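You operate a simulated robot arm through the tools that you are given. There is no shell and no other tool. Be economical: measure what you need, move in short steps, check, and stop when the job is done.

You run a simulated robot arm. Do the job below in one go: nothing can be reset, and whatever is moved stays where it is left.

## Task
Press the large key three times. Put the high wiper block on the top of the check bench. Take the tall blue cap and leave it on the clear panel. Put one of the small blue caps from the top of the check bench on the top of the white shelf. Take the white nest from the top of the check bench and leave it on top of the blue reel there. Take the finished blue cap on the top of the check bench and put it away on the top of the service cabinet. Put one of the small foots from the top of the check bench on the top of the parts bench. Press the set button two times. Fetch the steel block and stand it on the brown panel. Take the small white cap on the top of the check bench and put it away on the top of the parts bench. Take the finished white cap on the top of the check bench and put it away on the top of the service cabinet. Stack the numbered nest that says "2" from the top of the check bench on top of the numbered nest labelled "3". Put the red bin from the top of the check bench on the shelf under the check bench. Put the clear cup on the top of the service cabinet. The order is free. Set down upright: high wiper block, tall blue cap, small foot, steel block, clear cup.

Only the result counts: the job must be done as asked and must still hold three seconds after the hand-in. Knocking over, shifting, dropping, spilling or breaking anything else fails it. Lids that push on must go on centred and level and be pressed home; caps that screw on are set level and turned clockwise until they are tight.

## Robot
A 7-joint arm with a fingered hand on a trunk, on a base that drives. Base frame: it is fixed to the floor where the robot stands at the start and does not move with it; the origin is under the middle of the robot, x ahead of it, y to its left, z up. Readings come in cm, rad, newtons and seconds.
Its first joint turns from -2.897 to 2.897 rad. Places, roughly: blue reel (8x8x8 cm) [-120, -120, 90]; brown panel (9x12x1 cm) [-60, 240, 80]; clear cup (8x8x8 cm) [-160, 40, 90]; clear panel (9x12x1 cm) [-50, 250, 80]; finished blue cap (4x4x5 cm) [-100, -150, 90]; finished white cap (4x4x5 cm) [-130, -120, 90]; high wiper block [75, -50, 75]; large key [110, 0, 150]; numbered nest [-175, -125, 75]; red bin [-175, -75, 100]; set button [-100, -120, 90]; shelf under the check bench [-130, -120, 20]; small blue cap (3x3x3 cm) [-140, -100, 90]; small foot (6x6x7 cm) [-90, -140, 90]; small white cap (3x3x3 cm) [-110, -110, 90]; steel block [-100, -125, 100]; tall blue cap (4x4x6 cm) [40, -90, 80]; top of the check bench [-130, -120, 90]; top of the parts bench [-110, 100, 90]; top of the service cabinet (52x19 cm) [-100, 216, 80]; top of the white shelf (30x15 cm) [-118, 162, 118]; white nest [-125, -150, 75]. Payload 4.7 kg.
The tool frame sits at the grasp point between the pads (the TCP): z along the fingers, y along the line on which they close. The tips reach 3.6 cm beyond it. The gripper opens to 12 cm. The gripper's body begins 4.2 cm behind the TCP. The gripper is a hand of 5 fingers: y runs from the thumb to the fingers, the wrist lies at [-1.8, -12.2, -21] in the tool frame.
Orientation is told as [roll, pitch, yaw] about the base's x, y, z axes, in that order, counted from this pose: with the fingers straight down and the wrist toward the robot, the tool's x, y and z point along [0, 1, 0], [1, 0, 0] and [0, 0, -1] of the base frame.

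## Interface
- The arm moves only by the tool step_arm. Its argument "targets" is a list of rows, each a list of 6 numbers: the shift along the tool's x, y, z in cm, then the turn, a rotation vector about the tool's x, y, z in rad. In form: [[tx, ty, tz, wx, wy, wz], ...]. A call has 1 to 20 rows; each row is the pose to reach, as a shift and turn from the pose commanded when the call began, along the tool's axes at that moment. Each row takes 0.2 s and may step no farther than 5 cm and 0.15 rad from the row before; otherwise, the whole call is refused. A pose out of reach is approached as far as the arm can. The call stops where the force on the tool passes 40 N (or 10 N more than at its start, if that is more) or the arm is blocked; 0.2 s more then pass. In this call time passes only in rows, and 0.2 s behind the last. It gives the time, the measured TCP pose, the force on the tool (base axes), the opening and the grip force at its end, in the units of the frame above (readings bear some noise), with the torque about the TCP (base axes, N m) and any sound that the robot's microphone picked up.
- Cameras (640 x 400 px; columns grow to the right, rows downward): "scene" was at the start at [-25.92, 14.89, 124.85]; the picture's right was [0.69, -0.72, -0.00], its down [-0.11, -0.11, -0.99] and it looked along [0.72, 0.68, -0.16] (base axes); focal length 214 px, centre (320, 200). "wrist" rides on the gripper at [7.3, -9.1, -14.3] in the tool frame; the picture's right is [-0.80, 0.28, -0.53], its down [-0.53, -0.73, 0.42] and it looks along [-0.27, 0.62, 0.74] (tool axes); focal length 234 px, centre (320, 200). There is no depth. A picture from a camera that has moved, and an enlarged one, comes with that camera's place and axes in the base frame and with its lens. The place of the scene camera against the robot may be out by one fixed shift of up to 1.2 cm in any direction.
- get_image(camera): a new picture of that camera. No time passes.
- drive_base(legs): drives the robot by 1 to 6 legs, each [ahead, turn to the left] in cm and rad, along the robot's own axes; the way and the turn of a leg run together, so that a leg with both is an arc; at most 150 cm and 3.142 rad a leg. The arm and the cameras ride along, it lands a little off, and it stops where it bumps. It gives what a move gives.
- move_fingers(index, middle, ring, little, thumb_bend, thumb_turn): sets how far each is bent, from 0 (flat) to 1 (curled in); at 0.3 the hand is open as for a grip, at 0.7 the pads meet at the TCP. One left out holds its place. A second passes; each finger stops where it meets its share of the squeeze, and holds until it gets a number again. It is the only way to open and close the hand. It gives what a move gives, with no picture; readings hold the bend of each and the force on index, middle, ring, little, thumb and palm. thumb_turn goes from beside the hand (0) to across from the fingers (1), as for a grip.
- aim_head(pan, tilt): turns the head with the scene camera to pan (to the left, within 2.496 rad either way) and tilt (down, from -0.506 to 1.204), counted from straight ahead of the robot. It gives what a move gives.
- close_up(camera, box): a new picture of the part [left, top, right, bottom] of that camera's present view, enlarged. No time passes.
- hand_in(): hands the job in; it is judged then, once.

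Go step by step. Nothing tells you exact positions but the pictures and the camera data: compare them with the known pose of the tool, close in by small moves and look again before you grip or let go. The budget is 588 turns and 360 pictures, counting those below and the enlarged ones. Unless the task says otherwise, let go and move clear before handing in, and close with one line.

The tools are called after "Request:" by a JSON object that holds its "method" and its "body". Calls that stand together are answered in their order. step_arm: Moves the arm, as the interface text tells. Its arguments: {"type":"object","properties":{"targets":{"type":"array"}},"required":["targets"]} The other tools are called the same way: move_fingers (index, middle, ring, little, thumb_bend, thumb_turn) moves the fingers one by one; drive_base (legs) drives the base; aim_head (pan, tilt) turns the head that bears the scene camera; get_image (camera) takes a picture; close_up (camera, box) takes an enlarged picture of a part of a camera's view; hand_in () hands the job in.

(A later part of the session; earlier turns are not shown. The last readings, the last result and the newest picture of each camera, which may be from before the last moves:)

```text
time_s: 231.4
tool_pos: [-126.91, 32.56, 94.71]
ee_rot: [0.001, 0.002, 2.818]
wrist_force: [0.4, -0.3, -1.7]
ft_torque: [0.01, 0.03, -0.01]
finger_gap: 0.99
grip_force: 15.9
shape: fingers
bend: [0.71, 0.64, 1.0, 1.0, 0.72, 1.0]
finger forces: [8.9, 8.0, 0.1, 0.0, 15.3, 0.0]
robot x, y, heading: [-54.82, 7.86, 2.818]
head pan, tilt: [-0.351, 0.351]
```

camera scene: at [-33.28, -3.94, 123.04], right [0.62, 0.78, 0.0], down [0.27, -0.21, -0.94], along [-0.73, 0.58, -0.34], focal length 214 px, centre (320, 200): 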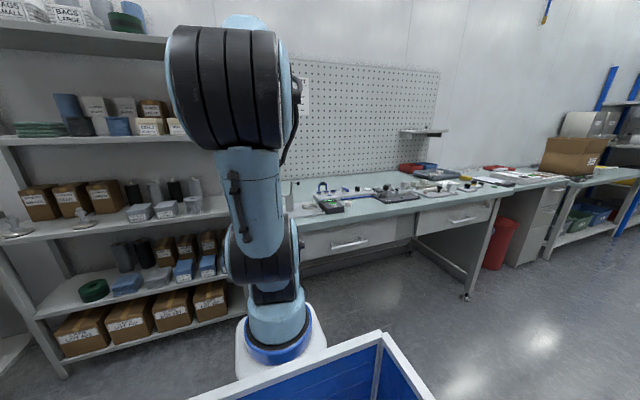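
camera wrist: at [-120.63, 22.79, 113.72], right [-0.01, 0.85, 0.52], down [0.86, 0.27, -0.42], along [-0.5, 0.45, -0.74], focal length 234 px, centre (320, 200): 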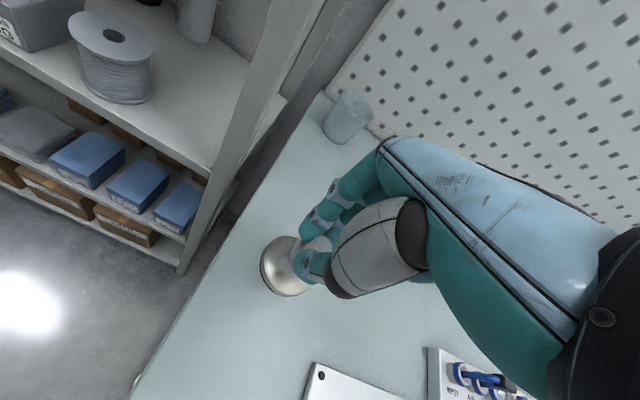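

Request:
{"method": "step_arm", "body": {"targets": [[0, 0, 0.4, 0, 0, 0], [0, 0, 0.7, 0, 0, 0]]}}

Request:
{"method": "step_arm", "body": {"targets": [[0, 0, 0.3, 0, 0, 0], [0, 0, 0.5, 0, 0, 0]]}}

Request:
{"method": "close_up", "body": {"camera": "wrist", "box": [200, 170, 440, 340]}}

```text
time_s: 232.0
tool_pos: [-126.94, 32.48, 94.41]
ee_rot: [0.0, -0.006, 2.819]
wrist_force: [6.6, -8.7, 23.4]
ft_torque: [-0.16, -0.03, 0.05]
finger_gap: 1.0
grip_force: 25.9
shape: fingers
bend: [0.71, 0.65, 1.0, 1.0, 0.71, 1.0]
finger forces: [12.8, 8.7, 0.1, 0.0, 30.3, 0.0]
robot x, y, heading: [-54.75, 7.85, 2.817]
head pan, tilt: [-0.351, 0.351]
```

```text
time_s: 232.5
tool_pos: [-127.12, 32.43, 94.24]
ee_rot: [0.002, -0.009, 2.821]
wrist_force: [7.9, -6.7, 16.2]
ft_torque: [-0.14, -0.2, 0.01]
finger_gap: 0.99
grip_force: 26.0
shape: fingers
bend: [0.71, 0.66, 1.0, 1.0, 0.72, 1.0]
finger forces: [12.3, 10.0, 0.2, 0.0, 28.4, 0.0]
robot x, y, heading: [-54.94, 8.1, 2.824]
head pan, tilt: [-0.351, 0.351]
stopped in row 2: the force on the tool passed its limit at 42 N (the readings are from after the stop); the commanded pose is now the measured one
```

```text
2.35 times, centred on (320, 255) of wrist
camera zoom: at [-120.54, 22.61, 108.55], right [-0.01, 0.85, 0.53], down [0.86, 0.27, -0.43], along [-0.51, 0.45, -0.73], focal length 551 px, centre (320, 71)
```

zoom: 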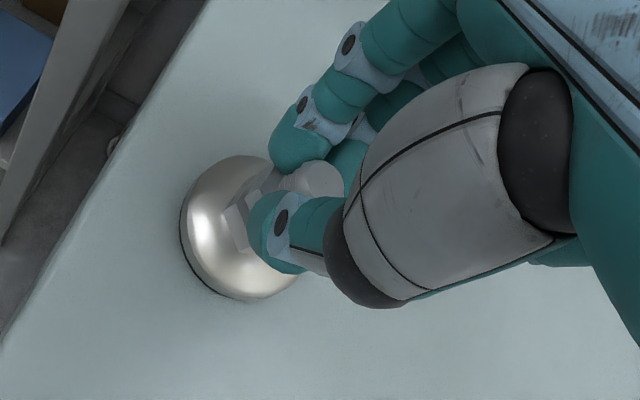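

Firm contact: same height as the check bench (I'll be gentler next time). I release and rise.

Request:
{"method": "step_arm", "body": {"targets": [[0, 0, -0.3, 0, 0, 0]]}}

Request:
{"method": "move_fingers", "body": {"index": 0.48, "middle": 0.48, "thumb_bend": 0.48}}

Request:
{"method": "step_arm", "body": {"targets": [[0, 0, -2, 0, 0, 0], [0, 0, -6, 0, 0, 0], [0, 0, -10, 0, 0, 0], [0, 0, -14.5, 0, 0, 0], [0, -4, -16, 0, 0, 0], [0, -8, -18, 0, 0, 0], [0, -12, -20, 0, 0, 0], [0, -16, -22, 0, 0, 0], [0, -20, -23, 0, 0, 0]]}}

Request:
{"method": "get_image", "body": {"camera": "wrist"}}

```text
time_s: 232.9
tool_pos: [-126.97, 32.48, 94.16]
ee_rot: [0.003, -0.006, 2.82]
wrist_force: [2.7, -3.6, 8.1]
ft_torque: [-0.07, -0.02, 0.03]
finger_gap: 1.01
grip_force: 22.8
shape: fingers
bend: [0.71, 0.66, 1.0, 1.0, 0.72, 1.0]
finger forces: [12.6, 10.3, 0.1, 0.0, 22.9, 0.1]
robot x, y, heading: [-55.15, 7.53, 2.825]
head pan, tilt: [-0.351, 0.351]
```

```text
time_s: 233.9
tool_pos: [-127.09, 32.43, 94.25]
ee_rot: [0.003, -0.005, 2.821]
wrist_force: [-0.7, -0.7, -1.0]
ft_torque: [0.02, -0.01, 0.02]
finger_gap: 6.83
grip_force: 0.0
shape: fingers
bend: [0.48, 0.48, 1.0, 1.0, 0.48, 1.0]
finger forces: [0.1, 0.0, 0.0, 0.0, 0.1, 0.0]
robot x, y, heading: [-55.14, 7.47, 2.821]
head pan, tilt: [-0.351, 0.351]
```

```text
time_s: 235.9
tool_pos: [-107.96, 26.2, 117.07]
ee_rot: [0.0, -0.002, 2.82]
wrist_force: [0.3, 0.8, -0.9]
ft_torque: [-0.05, -0.01, 0.01]
finger_gap: 6.85
grip_force: 0.0
shape: fingers
bend: [0.48, 0.48, 1.0, 1.0, 0.48, 1.0]
finger forces: [0.0, 0.1, 0.1, 0.1, 0.1, 0.0]
robot x, y, heading: [-55.08, 7.61, 2.821]
head pan, tilt: [-0.351, 0.351]
```

```text
206 pictures are left
camera wrist: at [-101.52, 16.44, 131.42], right [-0.01, 0.85, 0.52], down [0.86, 0.27, -0.43], along [-0.51, 0.45, -0.74], focal length 234 px, centre (320, 200)
```

wrist: 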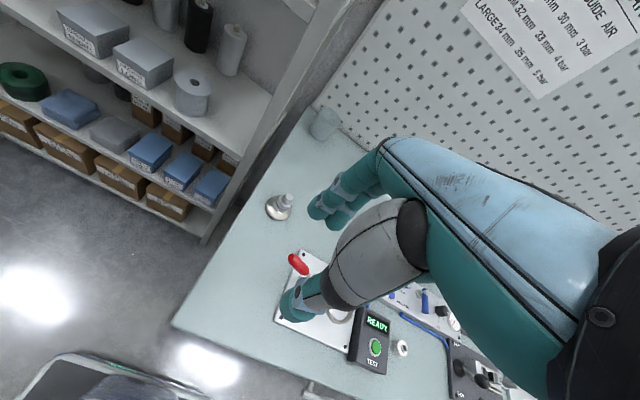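

The foot stands well. The clear cup is at the bench's far corner near the pegboard, (-155,41). I drive 8 cm closer and look at it from above.

Request:
{"method": "drive_base", "body": {"legs": [[8, 0]]}}

Request:
{"method": "step_arm", "body": {"targets": [[0, 4.5, 0, 0, 0, 0], [0, 9, 0, 0, 0, 0], [0, 13.5, 0, 0, 0, 0], [0, 18, 0, 0, 0, 0], [0, 22, 0, 0, 0, 0]]}}

Request:
{"method": "get_image", "body": {"camera": "wrist"}}

```text
time_s: 237.0
tool_pos: [-115.66, 28.75, 117.06]
ee_rot: [0.002, -0.006, 2.82]
wrist_force: [0.3, 0.0, -0.1]
ft_torque: [0.0, 0.01, 0.0]
finger_gap: 6.87
grip_force: 0.0
shape: fingers
bend: [0.48, 0.48, 1.0, 1.0, 0.48, 1.0]
finger forces: [0.0, 0.0, 0.0, 0.1, 0.0, 0.0]
robot x, y, heading: [-62.67, 10.16, 2.822]
head pan, tilt: [-0.351, 0.351]
```

```text
time_s: 238.2
tool_pos: [-136.61, 35.61, 117.51]
ee_rot: [0.002, -0.007, 2.819]
wrist_force: [0.3, -0.1, 0.7]
ft_torque: [0.0, 0.04, 0.0]
finger_gap: 6.89
grip_force: 0.1
shape: fingers
bend: [0.48, 0.48, 1.0, 1.0, 0.48, 1.0]
finger forces: [0.0, 0.1, 0.0, 0.0, 0.0, 0.0]
robot x, y, heading: [-62.75, 10.34, 2.817]
head pan, tilt: [-0.351, 0.351]
```

```text
205 pictures are left
camera wrist: at [-130.05, 25.82, 131.79], right [-0.01, 0.85, 0.53], down [0.86, 0.27, -0.43], along [-0.51, 0.45, -0.73], focal length 234 px, centre (320, 200)
```

wrist: 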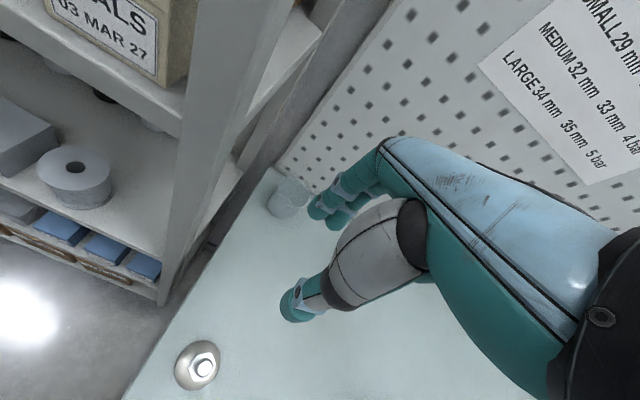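

Request:
{"method": "close_up", "body": {"camera": "wrist", "box": [220, 130, 380, 240]}}

```text
3.64 times, centred on (300, 185) of wrist
camera zoom: at [-130.05, 25.82, 131.79], right [-0.01, 0.85, 0.53], down [0.86, 0.27, -0.43], along [-0.51, 0.45, -0.73], focal length 852 px, centre (393, 254)
```

zoom: 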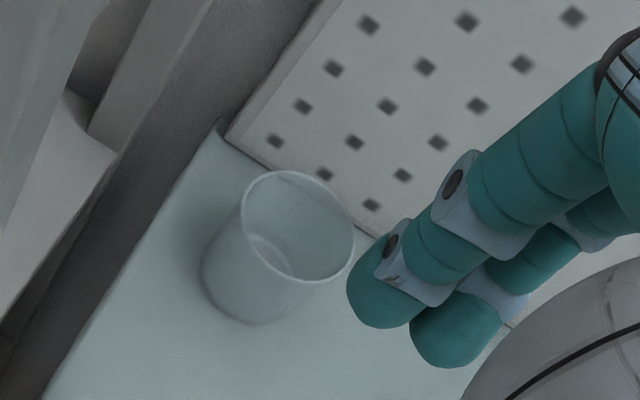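

The cup stands only ~2.5 cm from the pegboard, so I'll pinch its near wall: two fingers inside, thumb outside. The near rim is at about (-152.5,41.8), top z≈94.

Request:
{"method": "step_arm", "body": {"targets": [[-0.2, 4.2, 1, 0, 0, 0], [-0.4, 8.4, 2, 0, 0, 0], [-0.6, 12.6, 4, 0, 0, 0], [-0.9, 17, 6, 0, 0, 0], [-0.9, 17, 10, 0, 0, 0], [-0.9, 17, 13, 0, 0, 0]]}}

Request:
{"method": "get_image", "body": {"camera": "wrist"}}

```text
time_s: 239.6
tool_pos: [-152.38, 41.95, 104.19]
ee_rot: [0.002, -0.004, 2.819]
wrist_force: [0.3, 0.1, 0.3]
ft_torque: [-0.02, 0.03, -0.01]
finger_gap: 6.86
grip_force: 0.0
shape: fingers
bend: [0.48, 0.48, 1.0, 1.0, 0.48, 1.0]
finger forces: [0.0, 0.1, 0.0, 0.1, 0.0, 0.0]
robot x, y, heading: [-62.6, 10.33, 2.825]
head pan, tilt: [-0.351, 0.351]
```

```text
203 pictures are left
camera wrist: at [-145.92, 32.18, 118.63], right [-0.01, 0.85, 0.53], down [0.86, 0.27, -0.43], along [-0.51, 0.45, -0.73], focal length 234 px, centre (320, 200)
```

wrist: 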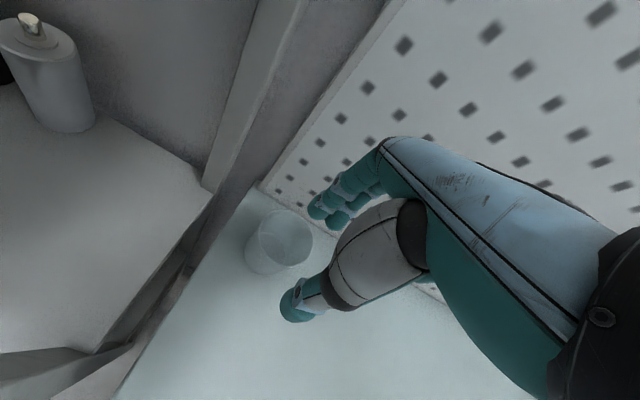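

Aligned on the near wall. I lower with the fingers inside the cup.

Request:
{"method": "step_arm", "body": {"targets": [[0.3, 0, 3, 0, 0, 0], [0.3, 0, 6, 0, 0, 0], [0.3, 0, 9, 0, 0, 0]]}}

Request:
{"method": "close_up", "body": {"camera": "wrist", "box": [200, 170, 440, 340]}}

```text
time_s: 240.4
tool_pos: [-152.56, 41.57, 95.37]
ee_rot: [0.003, -0.006, 2.821]
wrist_force: [0.5, 0.5, 0.5]
ft_torque: [0.06, 0.01, -0.01]
finger_gap: 6.84
grip_force: 0.0
shape: fingers
bend: [0.48, 0.48, 1.0, 1.0, 0.48, 1.0]
finger forces: [0.0, 0.1, 0.1, 0.0, 0.0, 0.0]
robot x, y, heading: [-62.56, 10.4, 2.822]
head pan, tilt: [-0.351, 0.351]
```

```text
2.35 times, centred on (320, 255) of wrist
camera zoom: at [-146.09, 31.8, 109.72], right [-0.01, 0.85, 0.53], down [0.86, 0.27, -0.43], along [-0.51, 0.45, -0.73], focal length 551 px, centre (320, 71)
```

zoom: 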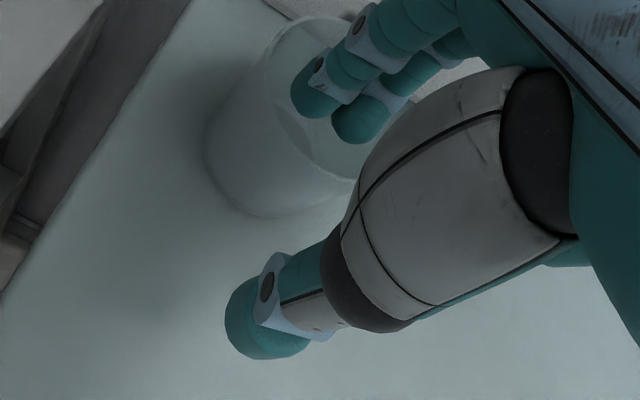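

Fingers are inside, thumb outside. I close gently.

Request:
{"method": "move_fingers", "body": {"index": 0.75, "middle": 0.75, "thumb_bend": 0.75}}

Request:
{"method": "close_up", "body": {"camera": "wrist", "box": [200, 170, 440, 340]}}

```text
time_s: 241.4
tool_pos: [-152.6, 41.64, 95.33]
ee_rot: [0.001, -0.005, 2.821]
wrist_force: [0.2, -0.4, 0.0]
ft_torque: [-0.03, -0.02, 0.02]
finger_gap: 0.57
grip_force: 11.7
shape: fingers
bend: [0.72, 0.74, 1.0, 1.0, 0.7, 1.0]
finger forces: [6.9, 5.4, 0.0, 0.0, 11.6, 0.1]
robot x, y, heading: [-62.83, 9.98, 2.821]
head pan, tilt: [-0.351, 0.351]
```

```text
2.35 times, centred on (320, 255) of wrist
camera zoom: at [-146.12, 31.82, 109.7], right [-0.01, 0.85, 0.53], down [0.86, 0.27, -0.43], along [-0.51, 0.45, -0.73], focal length 551 px, centre (320, 71)
```

zoom: 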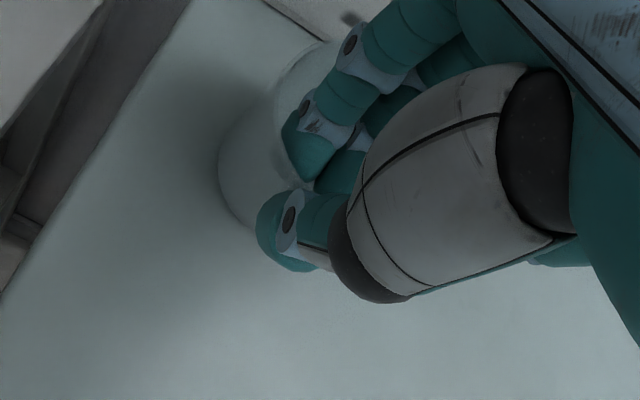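

The wall is pinched. I lift a little and check.

Request:
{"method": "step_arm", "body": {"targets": [[0, 0, -1, 0, 0, 0], [0, 0, -3, 0, 0, 0], [0, 0, -6, 0, 0, 0], [0, 0, -10, 0, 0, 0], [0, 0, -14, 0, 0, 0]]}}

Request:
{"method": "get_image", "body": {"camera": "wrist"}}

Request:
{"method": "close_up", "body": {"camera": "scene", "box": [240, 60, 400, 220]}}

```text
time_s: 242.6
tool_pos: [-152.39, 41.61, 109.38]
ee_rot: [0.0, -0.005, 2.82]
wrist_force: [-0.3, 0.1, -1.0]
ft_torque: [-0.06, -0.01, 0.0]
finger_gap: 0.57
grip_force: 12.5
shape: fingers
bend: [0.73, 0.74, 1.0, 1.0, 0.7, 1.0]
finger forces: [7.0, 5.3, 0.1, 0.1, 11.6, 0.1]
robot x, y, heading: [-62.82, 10.53, 2.823]
head pan, tilt: [-0.351, 0.351]
```

```text
200 pictures are left
camera wrist: at [-145.95, 31.87, 123.7], right [-0.01, 0.85, 0.53], down [0.86, 0.27, -0.43], along [-0.51, 0.45, -0.74], focal length 234 px, centre (320, 200)
```

wrist: 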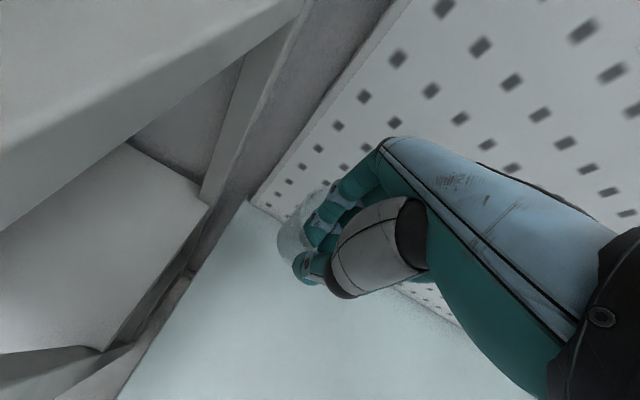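

```text
2.50 times, centred on (320, 140) of scene
camera zoom: at [-40.95, -1.35, 123.04], right [0.62, 0.78, 0.0], down [0.27, -0.21, -0.94], along [-0.74, 0.58, -0.34], focal length 536 px, centre (320, 350)
```

zoom: 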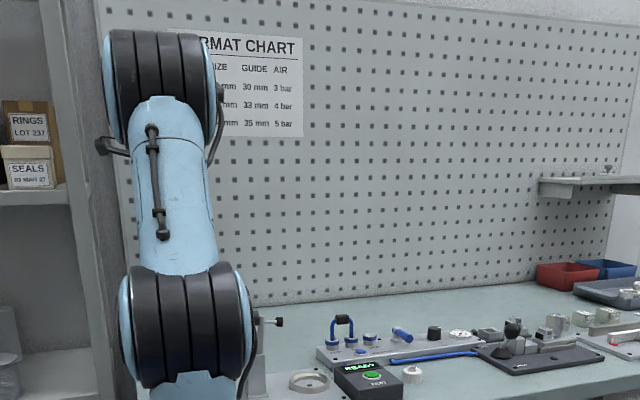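

The cup is up. I retract, back off, and drive along the parts bench to view the service cabinet area.

Request:
{"method": "step_arm", "body": {"targets": [[0, -4, -1, 0, 0, 0], [0, -8, -2, 0, 0, 0], [0, -12, -3, 0, 0, 0], [0, -16, -4, 0, 0, 0], [0, -20, -5, 0, 0, 0], [0, -24, -6, 0, 0, 0], [0, -28, -7, 0, 0, 0], [0, -32, -8, 0, 0, 0], [0, -36, -8, 0, 0, 0], [0, -40, -8, 0, 0, 0]]}}

Request:
{"method": "drive_base", "body": {"legs": [[-12, 0], [0, -1.57], [110, 0]]}}

Request:
{"method": "aim_head", "body": {"pan": 0.9, "tilt": 0.35}}

Request:
{"method": "get_image", "body": {"camera": "scene"}}

```text
time_s: 244.8
tool_pos: [-114.61, 28.84, 117.1]
ee_rot: [0.003, -0.004, 2.819]
wrist_force: [-0.8, 0.4, -0.8]
ft_torque: [-0.07, -0.03, -0.03]
finger_gap: 0.57
grip_force: 11.5
shape: fingers
bend: [0.73, 0.74, 1.0, 1.0, 0.7, 1.0]
finger forces: [7.1, 5.2, 0.0, 0.0, 11.6, 0.1]
robot x, y, heading: [-62.76, 10.31, 2.821]
head pan, tilt: [-0.351, 0.351]
```

```text
time_s: 255.1
tool_pos: [1.59, 163.44, 117.14]
ee_rot: [0.002, -0.005, 1.251]
wrist_force: [-0.3, 0.1, -1.4]
ft_torque: [0.0, 0.01, -0.02]
finger_gap: 0.51
grip_force: 11.1
shape: fingers
bend: [0.73, 0.74, 1.0, 1.0, 0.7, 1.0]
finger forces: [6.8, 4.9, 0.0, 0.1, 10.8, 0.0]
robot x, y, heading: [-16.56, 111.9, 1.249]
head pan, tilt: [-0.351, 0.351]
```

```text
time_s: 256.5
tool_pos: [1.62, 163.49, 117.13]
ee_rot: [0.001, -0.003, 1.251]
wrist_force: [-1.0, 0.2, 0.1]
ft_torque: [-0.02, 0.01, 0.01]
finger_gap: 0.49
grip_force: 11.3
shape: fingers
bend: [0.73, 0.74, 1.0, 1.0, 0.7, 1.0]
finger forces: [6.8, 4.8, 0.0, 0.0, 10.9, 0.0]
robot x, y, heading: [-17.13, 111.86, 1.252]
head pan, tilt: [0.901, 0.351]
```

```text
198 pictures are left
camera scene: at [-39.53, 91.1, 123.04], right [0.84, 0.55, 0.0], down [0.19, -0.29, -0.94], along [-0.52, 0.79, -0.34], focal length 214 px, centre (320, 200)
```

scene: 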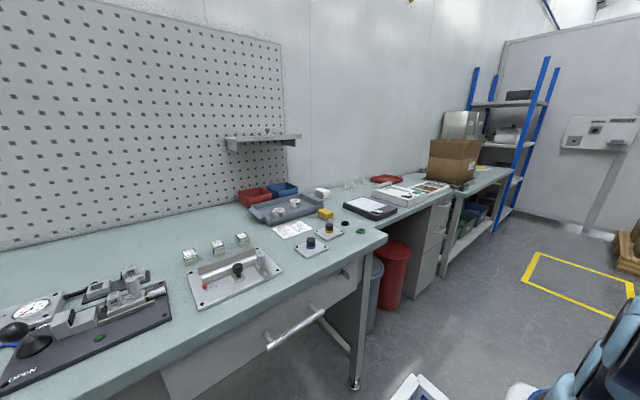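

Let me zoom on the cabinet top area.

Request:
{"method": "close_up", "body": {"camera": "scene", "box": [300, 150, 500, 275]}}

Request:
{"method": "close_up", "body": {"camera": "scene", "box": [330, 165, 430, 225]}}

```text
3.20 times, centred on (400, 212) of scene
camera zoom: at [-39.53, 91.1, 123.04], right [0.84, 0.55, 0.0], down [0.19, -0.29, -0.94], along [-0.52, 0.79, -0.34], focal length 686 px, centre (64, 160)
```

zoom: 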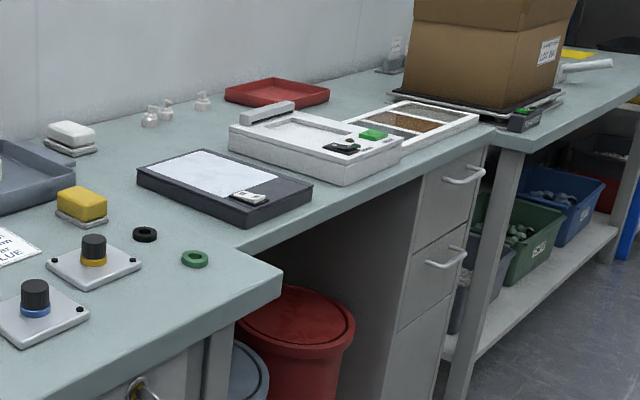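

```text
6.40 times, centred on (380, 195) of scene
camera zoom: at [-39.53, 91.1, 123.04], right [0.84, 0.55, 0.0], down [0.19, -0.29, -0.94], along [-0.52, 0.79, -0.34], focal length 1373 px, centre (-64, 232)
```

zoom: 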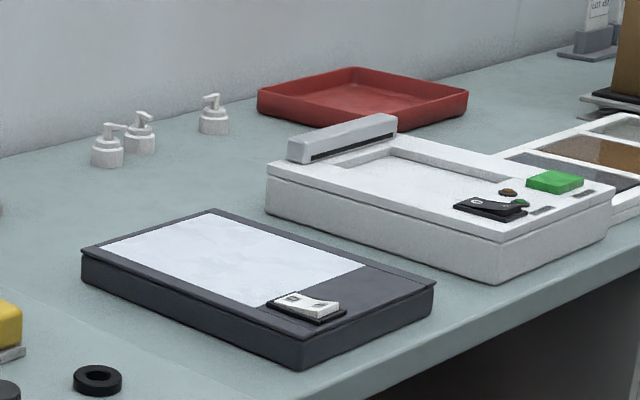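

I see the cabinet top with three pump caps by the wall, and the frame with colored panels further right. I drive to face it at about (-21,191), heading 2.82.

Request:
{"method": "drive_base", "body": {"legs": [[79, 0], [0, 1.57], [25, 0]]}}

Request:
{"method": "get_image", "body": {"camera": "wrist"}}

Request:
{"method": "aim_head", "body": {"pan": -0.3, "tilt": 0.4}}

Request:
{"method": "get_image", "body": {"camera": "scene"}}

```text
time_s: 266.0
tool_pos: [-67.85, 212.37, 117.08]
ee_rot: [0.003, -0.005, 2.823]
wrist_force: [-0.5, 0.3, 0.9]
ft_torque: [-0.02, 0.0, 0.01]
finger_gap: 0.46
grip_force: 11.1
shape: fingers
bend: [0.73, 0.74, 1.0, 1.0, 0.7, 1.0]
finger forces: [6.9, 4.9, 0.0, 0.0, 10.9, 0.1]
robot x, y, heading: [-15.95, 194.04, 2.825]
head pan, tilt: [0.901, 0.351]
```

```text
195 pictures are left
camera wrist: at [-61.37, 202.67, 131.44], right [-0.01, 0.85, 0.53], down [0.86, 0.28, -0.43], along [-0.51, 0.45, -0.73], focal length 234 px, centre (320, 200)
```

wrist: 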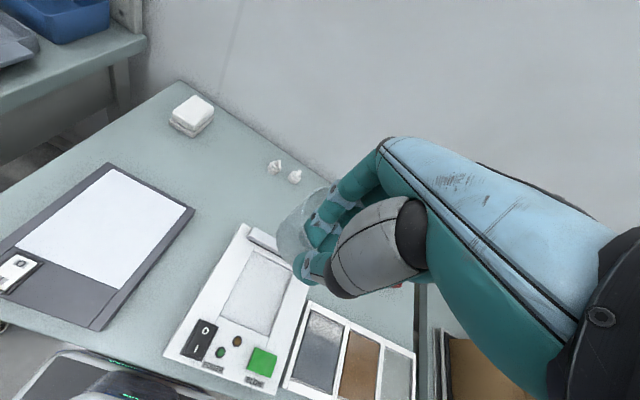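

```text
time_s: 267.4
tool_pos: [-67.83, 212.53, 117.12]
ee_rot: [0.003, -0.005, 2.823]
wrist_force: [0.5, 0.3, -1.2]
ft_torque: [0.02, -0.02, 0.01]
finger_gap: 0.47
grip_force: 12.0
shape: fingers
bend: [0.73, 0.74, 1.0, 1.0, 0.7, 1.0]
finger forces: [6.9, 4.9, 0.1, 0.1, 11.0, 0.0]
robot x, y, heading: [-16.05, 193.94, 2.823]
head pan, tilt: [-0.3, 0.4]
```

```text
194 pictures are left
camera scene: at [5.57, 181.96, 122.59], right [0.58, 0.82, 0.0], down [0.32, -0.23, -0.92], along [-0.75, 0.53, -0.39], focal length 214 px, centre (320, 200)
```

scene: 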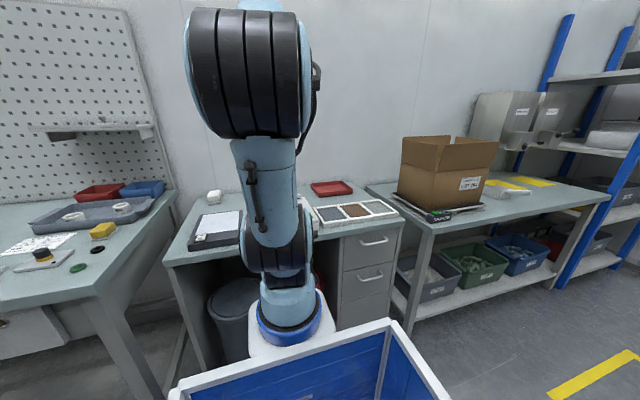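

The cabinet top is at z≈80.5. I'll set the cup at about (-99.5,205.3), free space between the eraser and the pump caps.

Request:
{"method": "step_arm", "body": {"targets": [[2.4, 3.5, 1, 0, 0, 0], [4.8, 7, 2, 0, 0, 0], [7.2, 10.5, 3, 0, 0, 0], [9.6, 14, 4, 0, 0, 0], [12, 17.5, 6, 0, 0, 0], [14.4, 21, 8, 0, 0, 0], [16.6, 24.5, 10, 0, 0, 0], [16.6, 24.5, 14.5, 0, 0, 0], [16.6, 24.5, 19, 0, 0, 0]]}}

Request:
{"method": "get_image", "body": {"camera": "wrist"}}

Request:
{"method": "close_up", "body": {"camera": "scene", "box": [160, 140, 320, 260]}}

```text
time_s: 269.4
tool_pos: [-96.38, 204.39, 98.32]
ee_rot: [0.002, -0.006, 2.823]
wrist_force: [0.4, -0.3, 0.6]
ft_torque: [0.02, 0.0, 0.0]
finger_gap: 0.43
grip_force: 11.4
shape: fingers
bend: [0.73, 0.74, 1.0, 1.0, 0.7, 1.0]
finger forces: [7.1, 4.9, 0.1, 0.0, 11.1, 0.0]
robot x, y, heading: [-15.65, 194.0, 2.823]
head pan, tilt: [-0.3, 0.4]
```

```text
193 pictures are left
camera wrist: at [-89.88, 194.66, 112.61], right [-0.01, 0.85, 0.53], down [0.86, 0.28, -0.43], along [-0.51, 0.45, -0.73], focal length 234 px, centre (320, 200)
```

wrist: 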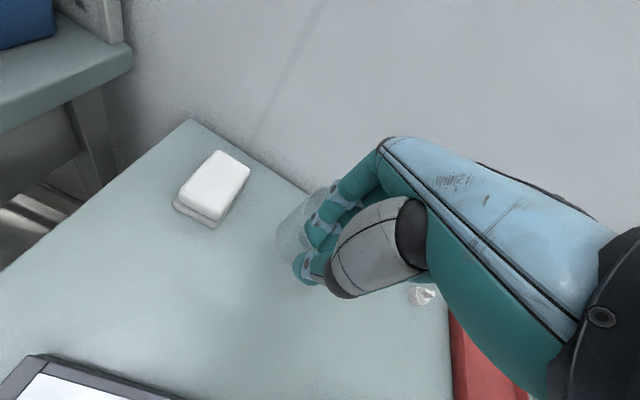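

```text
3.33 times, centred on (240, 200) of scene
camera zoom: at [5.59, 181.96, 122.58], right [0.58, 0.81, 0.0], down [0.32, -0.23, -0.92], along [-0.75, 0.53, -0.39], focal length 715 px, centre (587, 200)
```

zoom: 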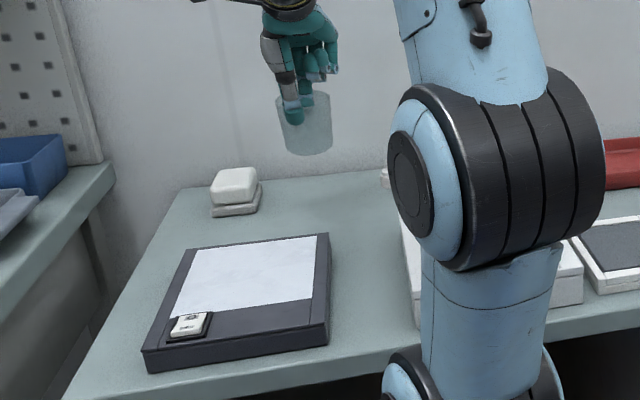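

The cup is nearly upright over free space. I lower to contact gently.

Request:
{"method": "step_arm", "body": {"targets": [[0, 0, 3, 0, 0, 0], [0, 0, 6, 0, 0, 0]]}}

Request:
{"method": "step_arm", "body": {"targets": [[0, 0, 0.4, 0, 0, 0], [0, 0, 0.8, 0, 0, 0]]}}

Request:
{"method": "step_arm", "body": {"targets": [[0, 0, 0.3, 0, 0, 0], [0, 0, 0.6, 0, 0, 0]]}}

Request:
{"method": "close_up", "body": {"camera": "scene", "box": [200, 150, 280, 210]}}

```text
time_s: 270.0
tool_pos: [-96.53, 204.26, 92.22]
ee_rot: [0.002, -0.006, 2.823]
wrist_force: [0.1, -0.7, -0.1]
ft_torque: [0.01, -0.03, -0.01]
finger_gap: 0.43
grip_force: 11.8
shape: fingers
bend: [0.73, 0.74, 1.0, 1.0, 0.7, 1.0]
finger forces: [7.2, 4.9, 0.0, 0.0, 11.3, 0.0]
robot x, y, heading: [-16.25, 194.18, 2.823]
head pan, tilt: [-0.3, 0.4]
```

```text
time_s: 270.6
tool_pos: [-96.57, 204.3, 91.47]
ee_rot: [0.003, -0.007, 2.823]
wrist_force: [-0.1, 0.2, -0.8]
ft_torque: [-0.03, -0.03, 0.0]
finger_gap: 0.44
grip_force: 11.1
shape: fingers
bend: [0.73, 0.74, 1.0, 1.0, 0.7, 1.0]
finger forces: [7.2, 4.8, 0.1, 0.1, 11.2, 0.1]
robot x, y, heading: [-16.14, 194.19, 2.82]
head pan, tilt: [-0.3, 0.4]
```

```text
time_s: 271.2
tool_pos: [-96.55, 204.35, 90.89]
ee_rot: [0.002, -0.004, 2.822]
wrist_force: [0.3, 0.0, -0.8]
ft_torque: [-0.01, -0.03, 0.04]
finger_gap: 0.41
grip_force: 11.7
shape: fingers
bend: [0.73, 0.74, 1.0, 1.0, 0.7, 1.0]
finger forces: [7.2, 4.7, 0.1, 0.0, 11.4, 0.0]
robot x, y, heading: [-15.94, 194.08, 2.822]
head pan, tilt: [-0.3, 0.4]
```

```text
6.67 times, centred on (240, 180) of scene
camera zoom: at [5.57, 181.96, 122.59], right [0.58, 0.81, 0.0], down [0.32, -0.23, -0.92], along [-0.75, 0.53, -0.39], focal length 1430 px, centre (853, 333)
```

zoom: 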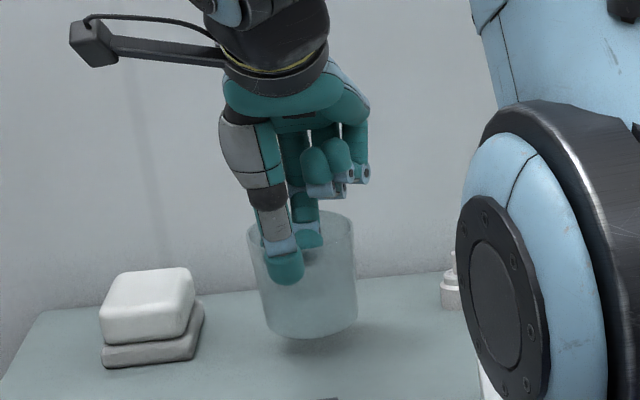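

A small gap remains. I keep lowering in 0.3 cm steps.

Request:
{"method": "step_arm", "body": {"targets": [[0, 0, 0.3, 0, 0, 0], [0, 0, 0.6, 0, 0, 0]]}}

Request:
{"method": "step_arm", "body": {"targets": [[0, 0, 0.3, 0, 0, 0], [0, 0, 0.5, 0, 0, 0]]}}

Request:
{"method": "step_arm", "body": {"targets": [[0, 0, 0.25, 0, 0, 0], [0, 0, 0.4, 0, 0, 0]]}}

Request:
{"method": "close_up", "body": {"camera": "scene", "box": [200, 150, 280, 210]}}

```text
time_s: 271.8
tool_pos: [-96.44, 204.34, 90.24]
ee_rot: [0.001, -0.006, 2.823]
wrist_force: [-1.0, -0.4, -0.6]
ft_torque: [0.01, 0.02, 0.0]
finger_gap: 0.42
grip_force: 12.2
shape: fingers
bend: [0.73, 0.74, 1.0, 1.0, 0.7, 1.0]
finger forces: [7.2, 4.9, 0.0, 0.0, 11.2, 0.1]
robot x, y, heading: [-16.05, 194.24, 2.829]
head pan, tilt: [-0.3, 0.4]
```

```text
time_s: 272.4
tool_pos: [-96.58, 204.37, 89.66]
ee_rot: [0.001, -0.004, 2.823]
wrist_force: [-0.7, 0.4, 0.0]
ft_torque: [0.01, -0.03, 0.01]
finger_gap: 0.42
grip_force: 11.2
shape: fingers
bend: [0.73, 0.74, 1.0, 1.0, 0.7, 1.0]
finger forces: [7.3, 4.8, 0.0, 0.0, 11.3, 0.0]
robot x, y, heading: [-16.21, 193.94, 2.818]
head pan, tilt: [-0.3, 0.4]
```

```text
time_s: 273.0
tool_pos: [-96.58, 204.37, 89.32]
ee_rot: [0.002, -0.005, 2.823]
wrist_force: [-0.4, 0.7, 0.1]
ft_torque: [-0.01, 0.0, -0.02]
finger_gap: 0.42
grip_force: 11.3
shape: fingers
bend: [0.73, 0.74, 1.0, 1.0, 0.7, 1.0]
finger forces: [7.3, 4.8, 0.0, 0.0, 11.3, 0.1]
robot x, y, heading: [-16.05, 194.21, 2.826]
head pan, tilt: [-0.3, 0.4]
```

```text
6.67 times, centred on (240, 180) of scene
camera zoom: at [5.57, 181.96, 122.59], right [0.58, 0.81, 0.0], down [0.32, -0.23, -0.92], along [-0.75, 0.53, -0.39], focal length 1430 px, centre (853, 333)
```

zoom: 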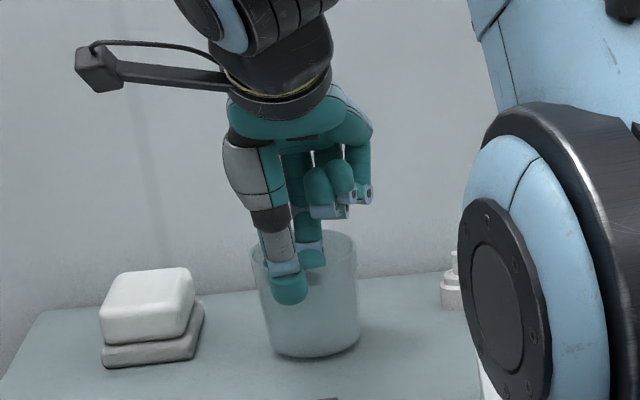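

Request:
{"method": "step_arm", "body": {"targets": [[0, 0, 0.2, 0, 0, 0], [0, 0, 0.4, 0, 0, 0]]}}

Request:
{"method": "step_arm", "body": {"targets": [[0, 0, 0.2, 0, 0, 0], [0, 0, 0.4, 0, 0, 0]]}}

```text
time_s: 273.6
tool_pos: [-96.51, 204.49, 89.03]
ee_rot: [0.001, -0.004, 2.823]
wrist_force: [0.6, -0.1, 2.7]
ft_torque: [-0.01, -0.03, -0.01]
finger_gap: 0.43
grip_force: 12.0
shape: fingers
bend: [0.73, 0.74, 1.0, 1.0, 0.7, 1.0]
finger forces: [7.4, 5.1, 0.0, 0.1, 12.0, 0.0]
robot x, y, heading: [-15.9, 194.01, 2.824]
head pan, tilt: [-0.3, 0.4]
```

```text
time_s: 274.2
tool_pos: [-96.49, 204.4, 88.7]
ee_rot: [0.002, -0.008, 2.824]
wrist_force: [0.9, -1.0, 11.2]
ft_torque: [-0.05, -0.07, -0.03]
finger_gap: 0.39
grip_force: 13.9
shape: fingers
bend: [0.74, 0.75, 1.0, 1.0, 0.69, 1.0]
finger forces: [8.8, 5.6, 0.0, 0.1, 12.9, 0.0]
robot x, y, heading: [-16.14, 193.85, 2.826]
head pan, tilt: [-0.3, 0.4]
```

Contact (cabinet top z≈79.7). I open and rise straight out of the cup.

Request:
{"method": "move_fingers", "body": {"index": 0.52, "middle": 0.52, "thumb_bend": 0.52}}

Request:
{"method": "step_arm", "body": {"targets": [[0, 0, -2, 0, 0, 0], [0, 0, -5, 0, 0, 0], [0, 0, -9, 0, 0, 0], [0, 0, -13.5, 0, 0, 0], [0, 0, -18, 0, 0, 0]]}}

Request:
{"method": "get_image", "body": {"camera": "wrist"}}

Request:
{"method": "close_up", "body": {"camera": "scene", "box": [180, 150, 340, 240]}}

```text
time_s: 275.2
tool_pos: [-96.35, 204.37, 88.55]
ee_rot: [0.001, -0.006, 2.823]
wrist_force: [-0.4, 0.6, -0.6]
ft_torque: [0.02, -0.04, -0.01]
finger_gap: 5.62
grip_force: 0.1
shape: fingers
bend: [0.52, 0.52, 1.0, 1.0, 0.52, 1.0]
finger forces: [0.0, 0.0, 0.1, 0.0, 0.0, 0.0]
robot x, y, heading: [-16.0, 193.92, 2.824]
head pan, tilt: [-0.3, 0.4]
```

```text
time_s: 276.4
tool_pos: [-96.54, 204.34, 106.43]
ee_rot: [0.002, -0.004, 2.821]
wrist_force: [0.4, -0.2, -0.5]
ft_torque: [-0.02, -0.02, -0.02]
finger_gap: 5.64
grip_force: 0.0
shape: fingers
bend: [0.52, 0.52, 1.0, 1.0, 0.52, 1.0]
finger forces: [0.0, 0.0, 0.1, 0.0, 0.1, 0.1]
robot x, y, heading: [-16.07, 194.3, 2.823]
head pan, tilt: [-0.3, 0.4]
```

```text
189 pictures are left
camera wrist: at [-89.95, 194.62, 120.83], right [-0.01, 0.85, 0.53], down [0.86, 0.28, -0.43], along [-0.51, 0.45, -0.74], focal length 234 px, centre (320, 200)
```

wrist: 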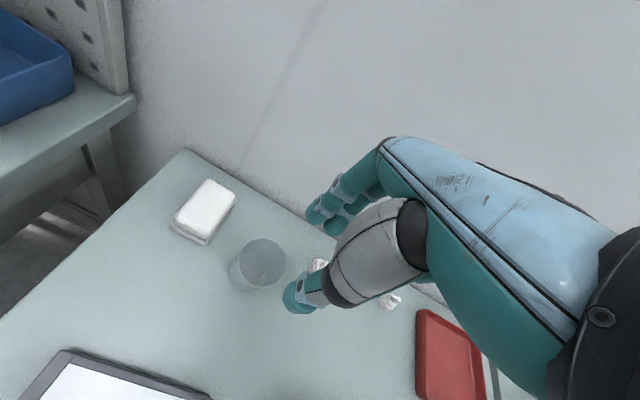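

```text
4.00 times, centred on (260, 195) of scene
camera zoom: at [5.55, 181.96, 122.59], right [0.58, 0.81, 0.0], down [0.32, -0.23, -0.92], along [-0.75, 0.53, -0.39], focal length 858 px, centre (560, 220)
```

zoom: 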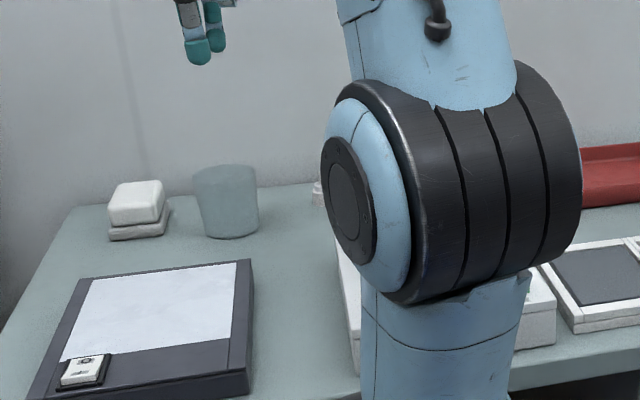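

The cup stands on the cabinet. Now back to the check bench for the finished caps: retract, back off, turn, and drive straight down to (-71,-59).

Request:
{"method": "step_arm", "body": {"targets": [[-2, -4, -2, 0, 0, 0], [-4, -8, -4, 0, 0, 0], [-6, -12, -6, 0, 0, 0], [-8, -16, -8, 0, 0, 0], [-12, -18, -10, 0, 0, 0], [-16, -20, -11, 0, 0, 0], [-20, -22, -11, 0, 0, 0]]}}

Request:
{"method": "drive_base", "body": {"legs": [[-25.3, 0], [0, 1.576], [130, 0], [127, 0]]}}

Request:
{"method": "get_image", "body": {"camera": "wrist"}}

```text
time_s: 278.0
tool_pos: [-69.01, 216.5, 117.49]
ee_rot: [0.002, -0.006, 2.824]
wrist_force: [0.6, 0.7, 0.1]
ft_torque: [0.0, -0.01, 0.02]
finger_gap: 5.66
grip_force: 0.1
shape: fingers
bend: [0.52, 0.52, 1.0, 1.0, 0.52, 1.0]
finger forces: [0.1, 0.0, 0.1, 0.0, 0.1, 0.1]
robot x, y, heading: [-15.97, 193.84, 2.821]
head pan, tilt: [-0.3, 0.4]
```

```text
time_s: 295.8
tool_pos: [-89.24, -113.14, 117.63]
ee_rot: [0.003, -0.006, -1.867]
wrist_force: [-0.1, 0.0, -0.3]
ft_torque: [0.01, 0.0, 0.03]
finger_gap: 5.63
grip_force: 0.0
shape: fingers
bend: [0.52, 0.52, 1.0, 1.0, 0.52, 1.0]
finger forces: [0.0, 0.1, 0.1, 0.0, 0.0, 0.1]
robot x, y, heading: [-68.35, -59.58, -1.867]
head pan, tilt: [-0.3, 0.4]
```

```text
187 pictures are left
camera wrist: at [-79.62, -106.34, 131.85], right [-0.85, -0.03, 0.53], down [-0.29, 0.85, -0.43], along [-0.44, -0.52, -0.73], focal length 234 px, centre (320, 200)
```

wrist: 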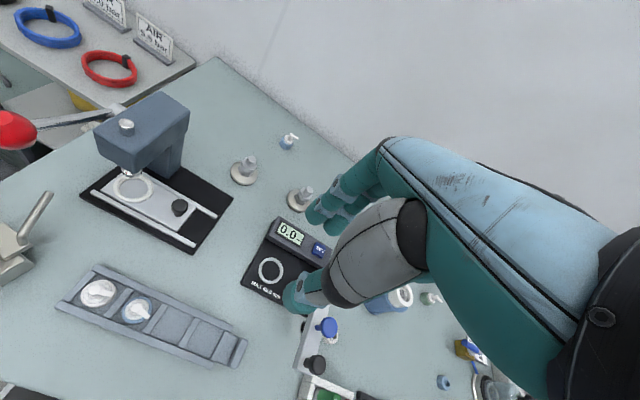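

I'm at the bench again; the finished blue cap is at (-95,-150.8). I reach out above it.

Request:
{"method": "move_fingers", "body": {"index": 0.46, "middle": 0.46, "thumb_bend": 0.46}}

Request:
{"method": "step_arm", "body": {"targets": [[0.6, 4.2, 0.5, 0, 0, 0], [1.2, 8.4, 1, 0, 0, 0], [1.8, 12.6, 2, 0, 0, 0], [2.4, 16.8, 3, 0, 0, 0], [3, 21, 4, 0, 0, 0], [3.6, 25.2, 5, 0, 0, 0], [4.2, 29.4, 6, 0, 0, 0], [4.8, 33.6, 8, 0, 0, 0], [5.4, 37.7, 10, 0, 0, 0], [5.4, 37.7, 14.5, 0, 0, 0], [5.4, 37.7, 19, 0, 0, 0]]}}

Request:
{"method": "get_image", "body": {"camera": "wrist"}}

```text
time_s: 296.8
tool_pos: [-89.32, -113.04, 117.57]
ee_rot: [0.002, -0.007, -1.868]
wrist_force: [0.1, 0.8, 0.2]
ft_torque: [-0.01, 0.02, 0.05]
finger_gap: 7.44
grip_force: 0.0
shape: fingers
bend: [0.46, 0.46, 1.0, 1.0, 0.46, 1.0]
finger forces: [0.0, 0.0, 0.0, 0.0, 0.0, 0.0]
robot x, y, heading: [-67.93, -59.33, -1.866]
head pan, tilt: [-0.3, 0.4]
```

```text
time_s: 299.2
tool_pos: [-95.1, -150.83, 98.72]
ee_rot: [0.002, -0.007, -1.868]
wrist_force: [0.2, 1.0, 0.0]
ft_torque: [0.02, 0.04, -0.06]
finger_gap: 7.49
grip_force: 0.0
shape: fingers
bend: [0.46, 0.46, 1.0, 1.0, 0.46, 1.0]
finger forces: [0.0, 0.0, 0.0, 0.0, 0.0, 0.0]
robot x, y, heading: [-67.78, -59.68, -1.865]
head pan, tilt: [-0.3, 0.4]
```

```text
186 pictures are left
camera wrist: at [-85.33, -144.1, 113.04], right [-0.85, -0.03, 0.53], down [-0.3, 0.85, -0.43], along [-0.44, -0.52, -0.73], focal length 234 px, centre (320, 200)
```

wrist: 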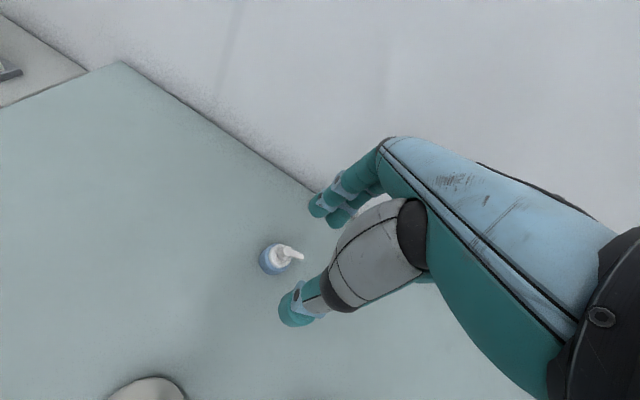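

Slight correction (0.7 left, 0.65 ahead), then down and grip the body.

Request:
{"method": "step_arm", "body": {"targets": [[0.7, 0.65, 3, 0, 0, 0], [0.7, 0.65, 6, 0, 0, 0], [0.7, 0.65, 7.6, 0, 0, 0]]}}

Request:
{"method": "close_up", "body": {"camera": "wrist", "box": [200, 170, 440, 340]}}

```text
time_s: 300.0
tool_pos: [-94.58, -151.66, 91.14]
ee_rot: [0.001, -0.007, -1.869]
wrist_force: [-0.7, -0.5, 0.8]
ft_torque: [0.0, 0.03, -0.01]
finger_gap: 7.47
grip_force: 0.1
shape: fingers
bend: [0.46, 0.46, 1.0, 1.0, 0.46, 1.0]
finger forces: [0.0, 0.0, 0.0, 0.0, 0.0, 0.0]
robot x, y, heading: [-67.52, -59.6, -1.868]
head pan, tilt: [-0.3, 0.4]
```

```text
2.35 times, centred on (320, 255) of wrist
camera zoom: at [-84.95, -145.01, 105.45], right [-0.85, -0.03, 0.53], down [-0.3, 0.85, -0.43], along [-0.44, -0.52, -0.73], focal length 551 px, centre (320, 71)
```

zoom: 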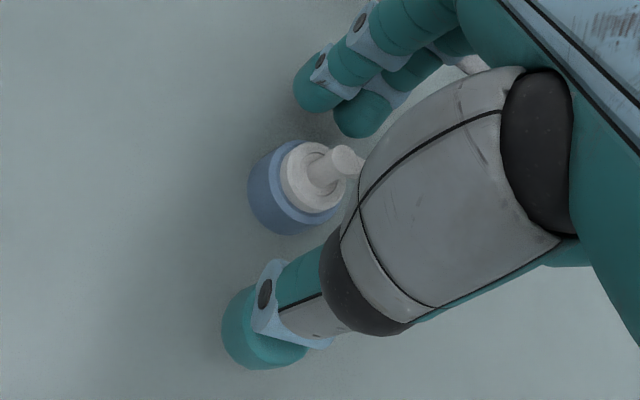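

Request:
{"method": "step_arm", "body": {"targets": [[0, 0.5, 0, 0, 0, 0]]}}

Request:
{"method": "move_fingers", "body": {"index": 0.75, "middle": 0.75, "thumb_bend": 0.75}}

Request:
{"method": "step_arm", "body": {"targets": [[0, 0, -1, 0, 0, 0], [0, 0, -3, 0, 0, 0], [0, 0, -6, 0, 0, 0], [0, 0, -10, 0, 0, 0]]}}

Request:
{"method": "close_up", "body": {"camera": "wrist", "box": [200, 170, 440, 340]}}

```text
time_s: 300.4
tool_pos: [-94.69, -152.22, 91.11]
ee_rot: [0.001, -0.005, -1.867]
wrist_force: [0.5, 0.0, -0.3]
ft_torque: [-0.04, -0.01, -0.03]
finger_gap: 7.46
grip_force: 0.1
shape: fingers
bend: [0.46, 0.46, 1.0, 1.0, 0.46, 1.0]
finger forces: [0.0, 0.0, 0.0, 0.0, 0.0, 0.0]
robot x, y, heading: [-67.76, -59.46, -1.865]
head pan, tilt: [-0.3, 0.4]
```

```text
time_s: 301.4
tool_pos: [-94.76, -152.19, 91.24]
ee_rot: [0.002, -0.004, -1.869]
wrist_force: [0.0, -0.7, 0.0]
ft_torque: [0.0, 0.03, -0.01]
finger_gap: 2.91
grip_force: 9.2
shape: fingers
bend: [0.61, 0.62, 1.0, 1.0, 0.62, 1.0]
finger forces: [4.5, 5.0, 0.0, 0.0, 10.1, 0.0]
robot x, y, heading: [-67.89, -59.12, -1.864]
head pan, tilt: [-0.3, 0.4]
```

```text
time_s: 302.4
tool_pos: [-94.69, -152.14, 100.96]
ee_rot: [0.002, -0.002, -1.868]
wrist_force: [-0.5, -0.9, -1.1]
ft_torque: [0.03, 0.01, 0.0]
finger_gap: 2.94
grip_force: 9.7
shape: fingers
bend: [0.61, 0.62, 1.0, 1.0, 0.62, 1.0]
finger forces: [4.5, 4.9, 0.1, 0.1, 9.9, 0.0]
robot x, y, heading: [-68.24, -59.87, -1.867]
head pan, tilt: [-0.3, 0.4]
```

```text
2.35 times, centred on (320, 255) of wrist
camera zoom: at [-85.15, -145.47, 115.33], right [-0.85, -0.03, 0.52], down [-0.29, 0.85, -0.43], along [-0.44, -0.52, -0.74], focal length 551 px, centre (320, 71)
```

zoom: 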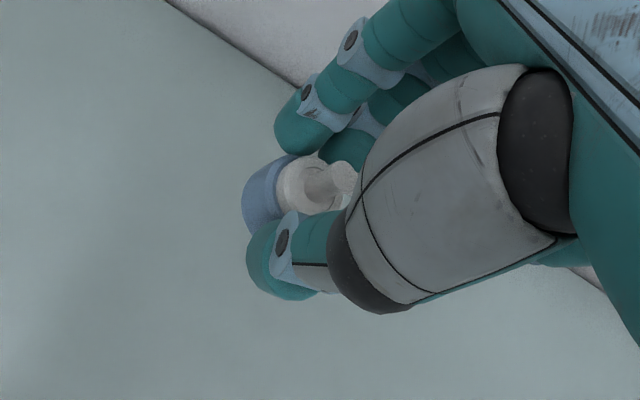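

Gripped symmetrically. I retract and drive back to the service cabinet.

Request:
{"method": "step_arm", "body": {"targets": [[0, -4, -2, 0, 0, 0], [0, -8, -4, 0, 0, 0], [0, -12, -6, 0, 0, 0], [0, -16, -8, 0, 0, 0], [-2, -20, -10, 0, 0, 0], [-4, -24, -12, 0, 0, 0], [-6, -28, -13, 0, 0, 0], [-8, -32, -14, 0, 0, 0], [-10, -36, -15, 0, 0, 0], [-12, -39, -16, 0, 0, 0]]}}

Request:
{"method": "drive_base", "body": {"legs": [[-130, 0], [-127, 0], [0, -1.593], [24, 0]]}}

Request:
{"method": "get_image", "body": {"camera": "wrist"}}

```text
time_s: 304.6
tool_pos: [-94.97, -111.11, 116.8]
ee_rot: [0.001, -0.005, -1.866]
wrist_force: [-0.5, 0.5, -0.4]
ft_torque: [0.02, 0.02, -0.01]
finger_gap: 2.92
grip_force: 9.5
shape: fingers
bend: [0.61, 0.62, 1.0, 1.0, 0.62, 1.0]
finger forces: [4.5, 4.9, 0.0, 0.1, 9.8, 0.0]
robot x, y, heading: [-67.76, -59.06, -1.87]
head pan, tilt: [-0.3, 0.4]
```

```text
time_s: 322.4
tool_pos: [-67.78, 222.25, 116.88]
ee_rot: [0.003, -0.004, 2.819]
wrist_force: [-0.1, 0.5, 0.0]
ft_torque: [0.01, 0.02, 0.02]
finger_gap: 2.9
grip_force: 9.4
shape: fingers
bend: [0.61, 0.62, 1.0, 1.0, 0.62, 1.0]
finger forces: [4.3, 4.7, 0.0, 0.1, 9.1, 0.1]
robot x, y, heading: [-16.68, 193.89, 2.828]
head pan, tilt: [-0.3, 0.4]
```

```text
183 pictures are left
camera wrist: at [-61.38, 212.46, 131.22], right [-0.01, 0.85, 0.53], down [0.86, 0.27, -0.43], along [-0.51, 0.45, -0.73], focal length 234 px, centre (320, 200)
```

wrist: 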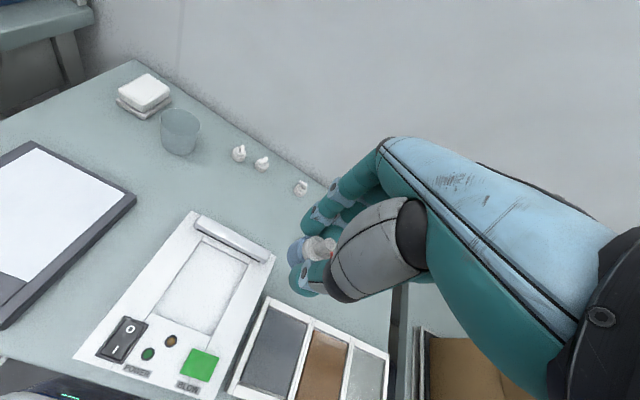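

All three pumps, the cup and panels are in view. I'll set the blue finished cap at about (-94,219), in front of the pump caps.

Request:
{"method": "step_arm", "body": {"targets": [[2, 4, 2, 0, 0, 0], [4, 8, 4, 0, 0, 0], [6, 12, 6, 0, 0, 0], [8, 16, 9, 0, 0, 0], [10, 20, 12, 0, 0, 0], [12, 23.4, 14, 0, 0, 0], [12, 23.4, 18, 0, 0, 0], [12, 23.4, 22, 0, 0, 0], [12, 23.4, 26, 0, 0, 0]]}}

Request:
{"method": "get_image", "body": {"camera": "wrist"}}

```text
refused: row 4 steps farther than a row can; nothing moved
```

```text
182 pictures are left
camera wrist: at [-61.38, 212.46, 131.22], right [-0.01, 0.85, 0.53], down [0.86, 0.27, -0.43], along [-0.51, 0.45, -0.73], focal length 234 px, centre (320, 200)
```

wrist: 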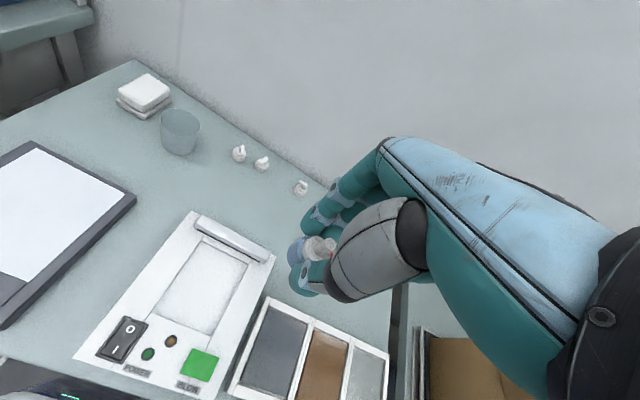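

Request:
{"method": "step_arm", "body": {"targets": [[2, 4, 1.5, 0, 0, 0], [4, 8, 3, 0, 0, 0], [6, 12, 4.5, 0, 0, 0], [8, 16, 6, 0, 0, 0], [10, 20, 8, 0, 0, 0], [12, 23.4, 10, 0, 0, 0], [12, 23.4, 14.5, 0, 0, 0], [12, 23.4, 19, 0, 0, 0], [12, 23.4, 23.5, 0, 0, 0], [12, 23.4, 26, 0, 0, 0]]}}

Request:
{"method": "get_image", "body": {"camera": "wrist"}}

```text
time_s: 324.6
tool_pos: [-93.84, 218.15, 90.9]
ee_rot: [0.001, -0.006, 2.821]
wrist_force: [-0.7, -0.3, 1.1]
ft_torque: [0.01, 0.0, 0.0]
finger_gap: 2.89
grip_force: 8.6
shape: fingers
bend: [0.61, 0.62, 1.0, 1.0, 0.62, 1.0]
finger forces: [4.3, 4.7, 0.0, 0.0, 9.0, 0.0]
robot x, y, heading: [-16.99, 193.81, 2.824]
head pan, tilt: [-0.3, 0.4]
```

```text
181 pictures are left
camera wrist: at [-87.44, 208.4, 105.35], right [-0.01, 0.85, 0.53], down [0.86, 0.27, -0.43], along [-0.51, 0.45, -0.73], focal length 234 px, centre (320, 200)
```

wrist: 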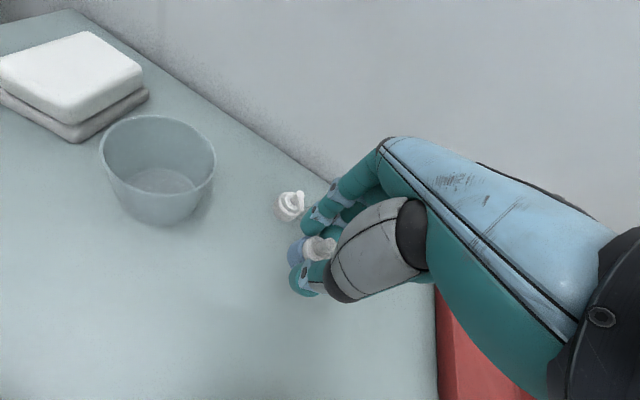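

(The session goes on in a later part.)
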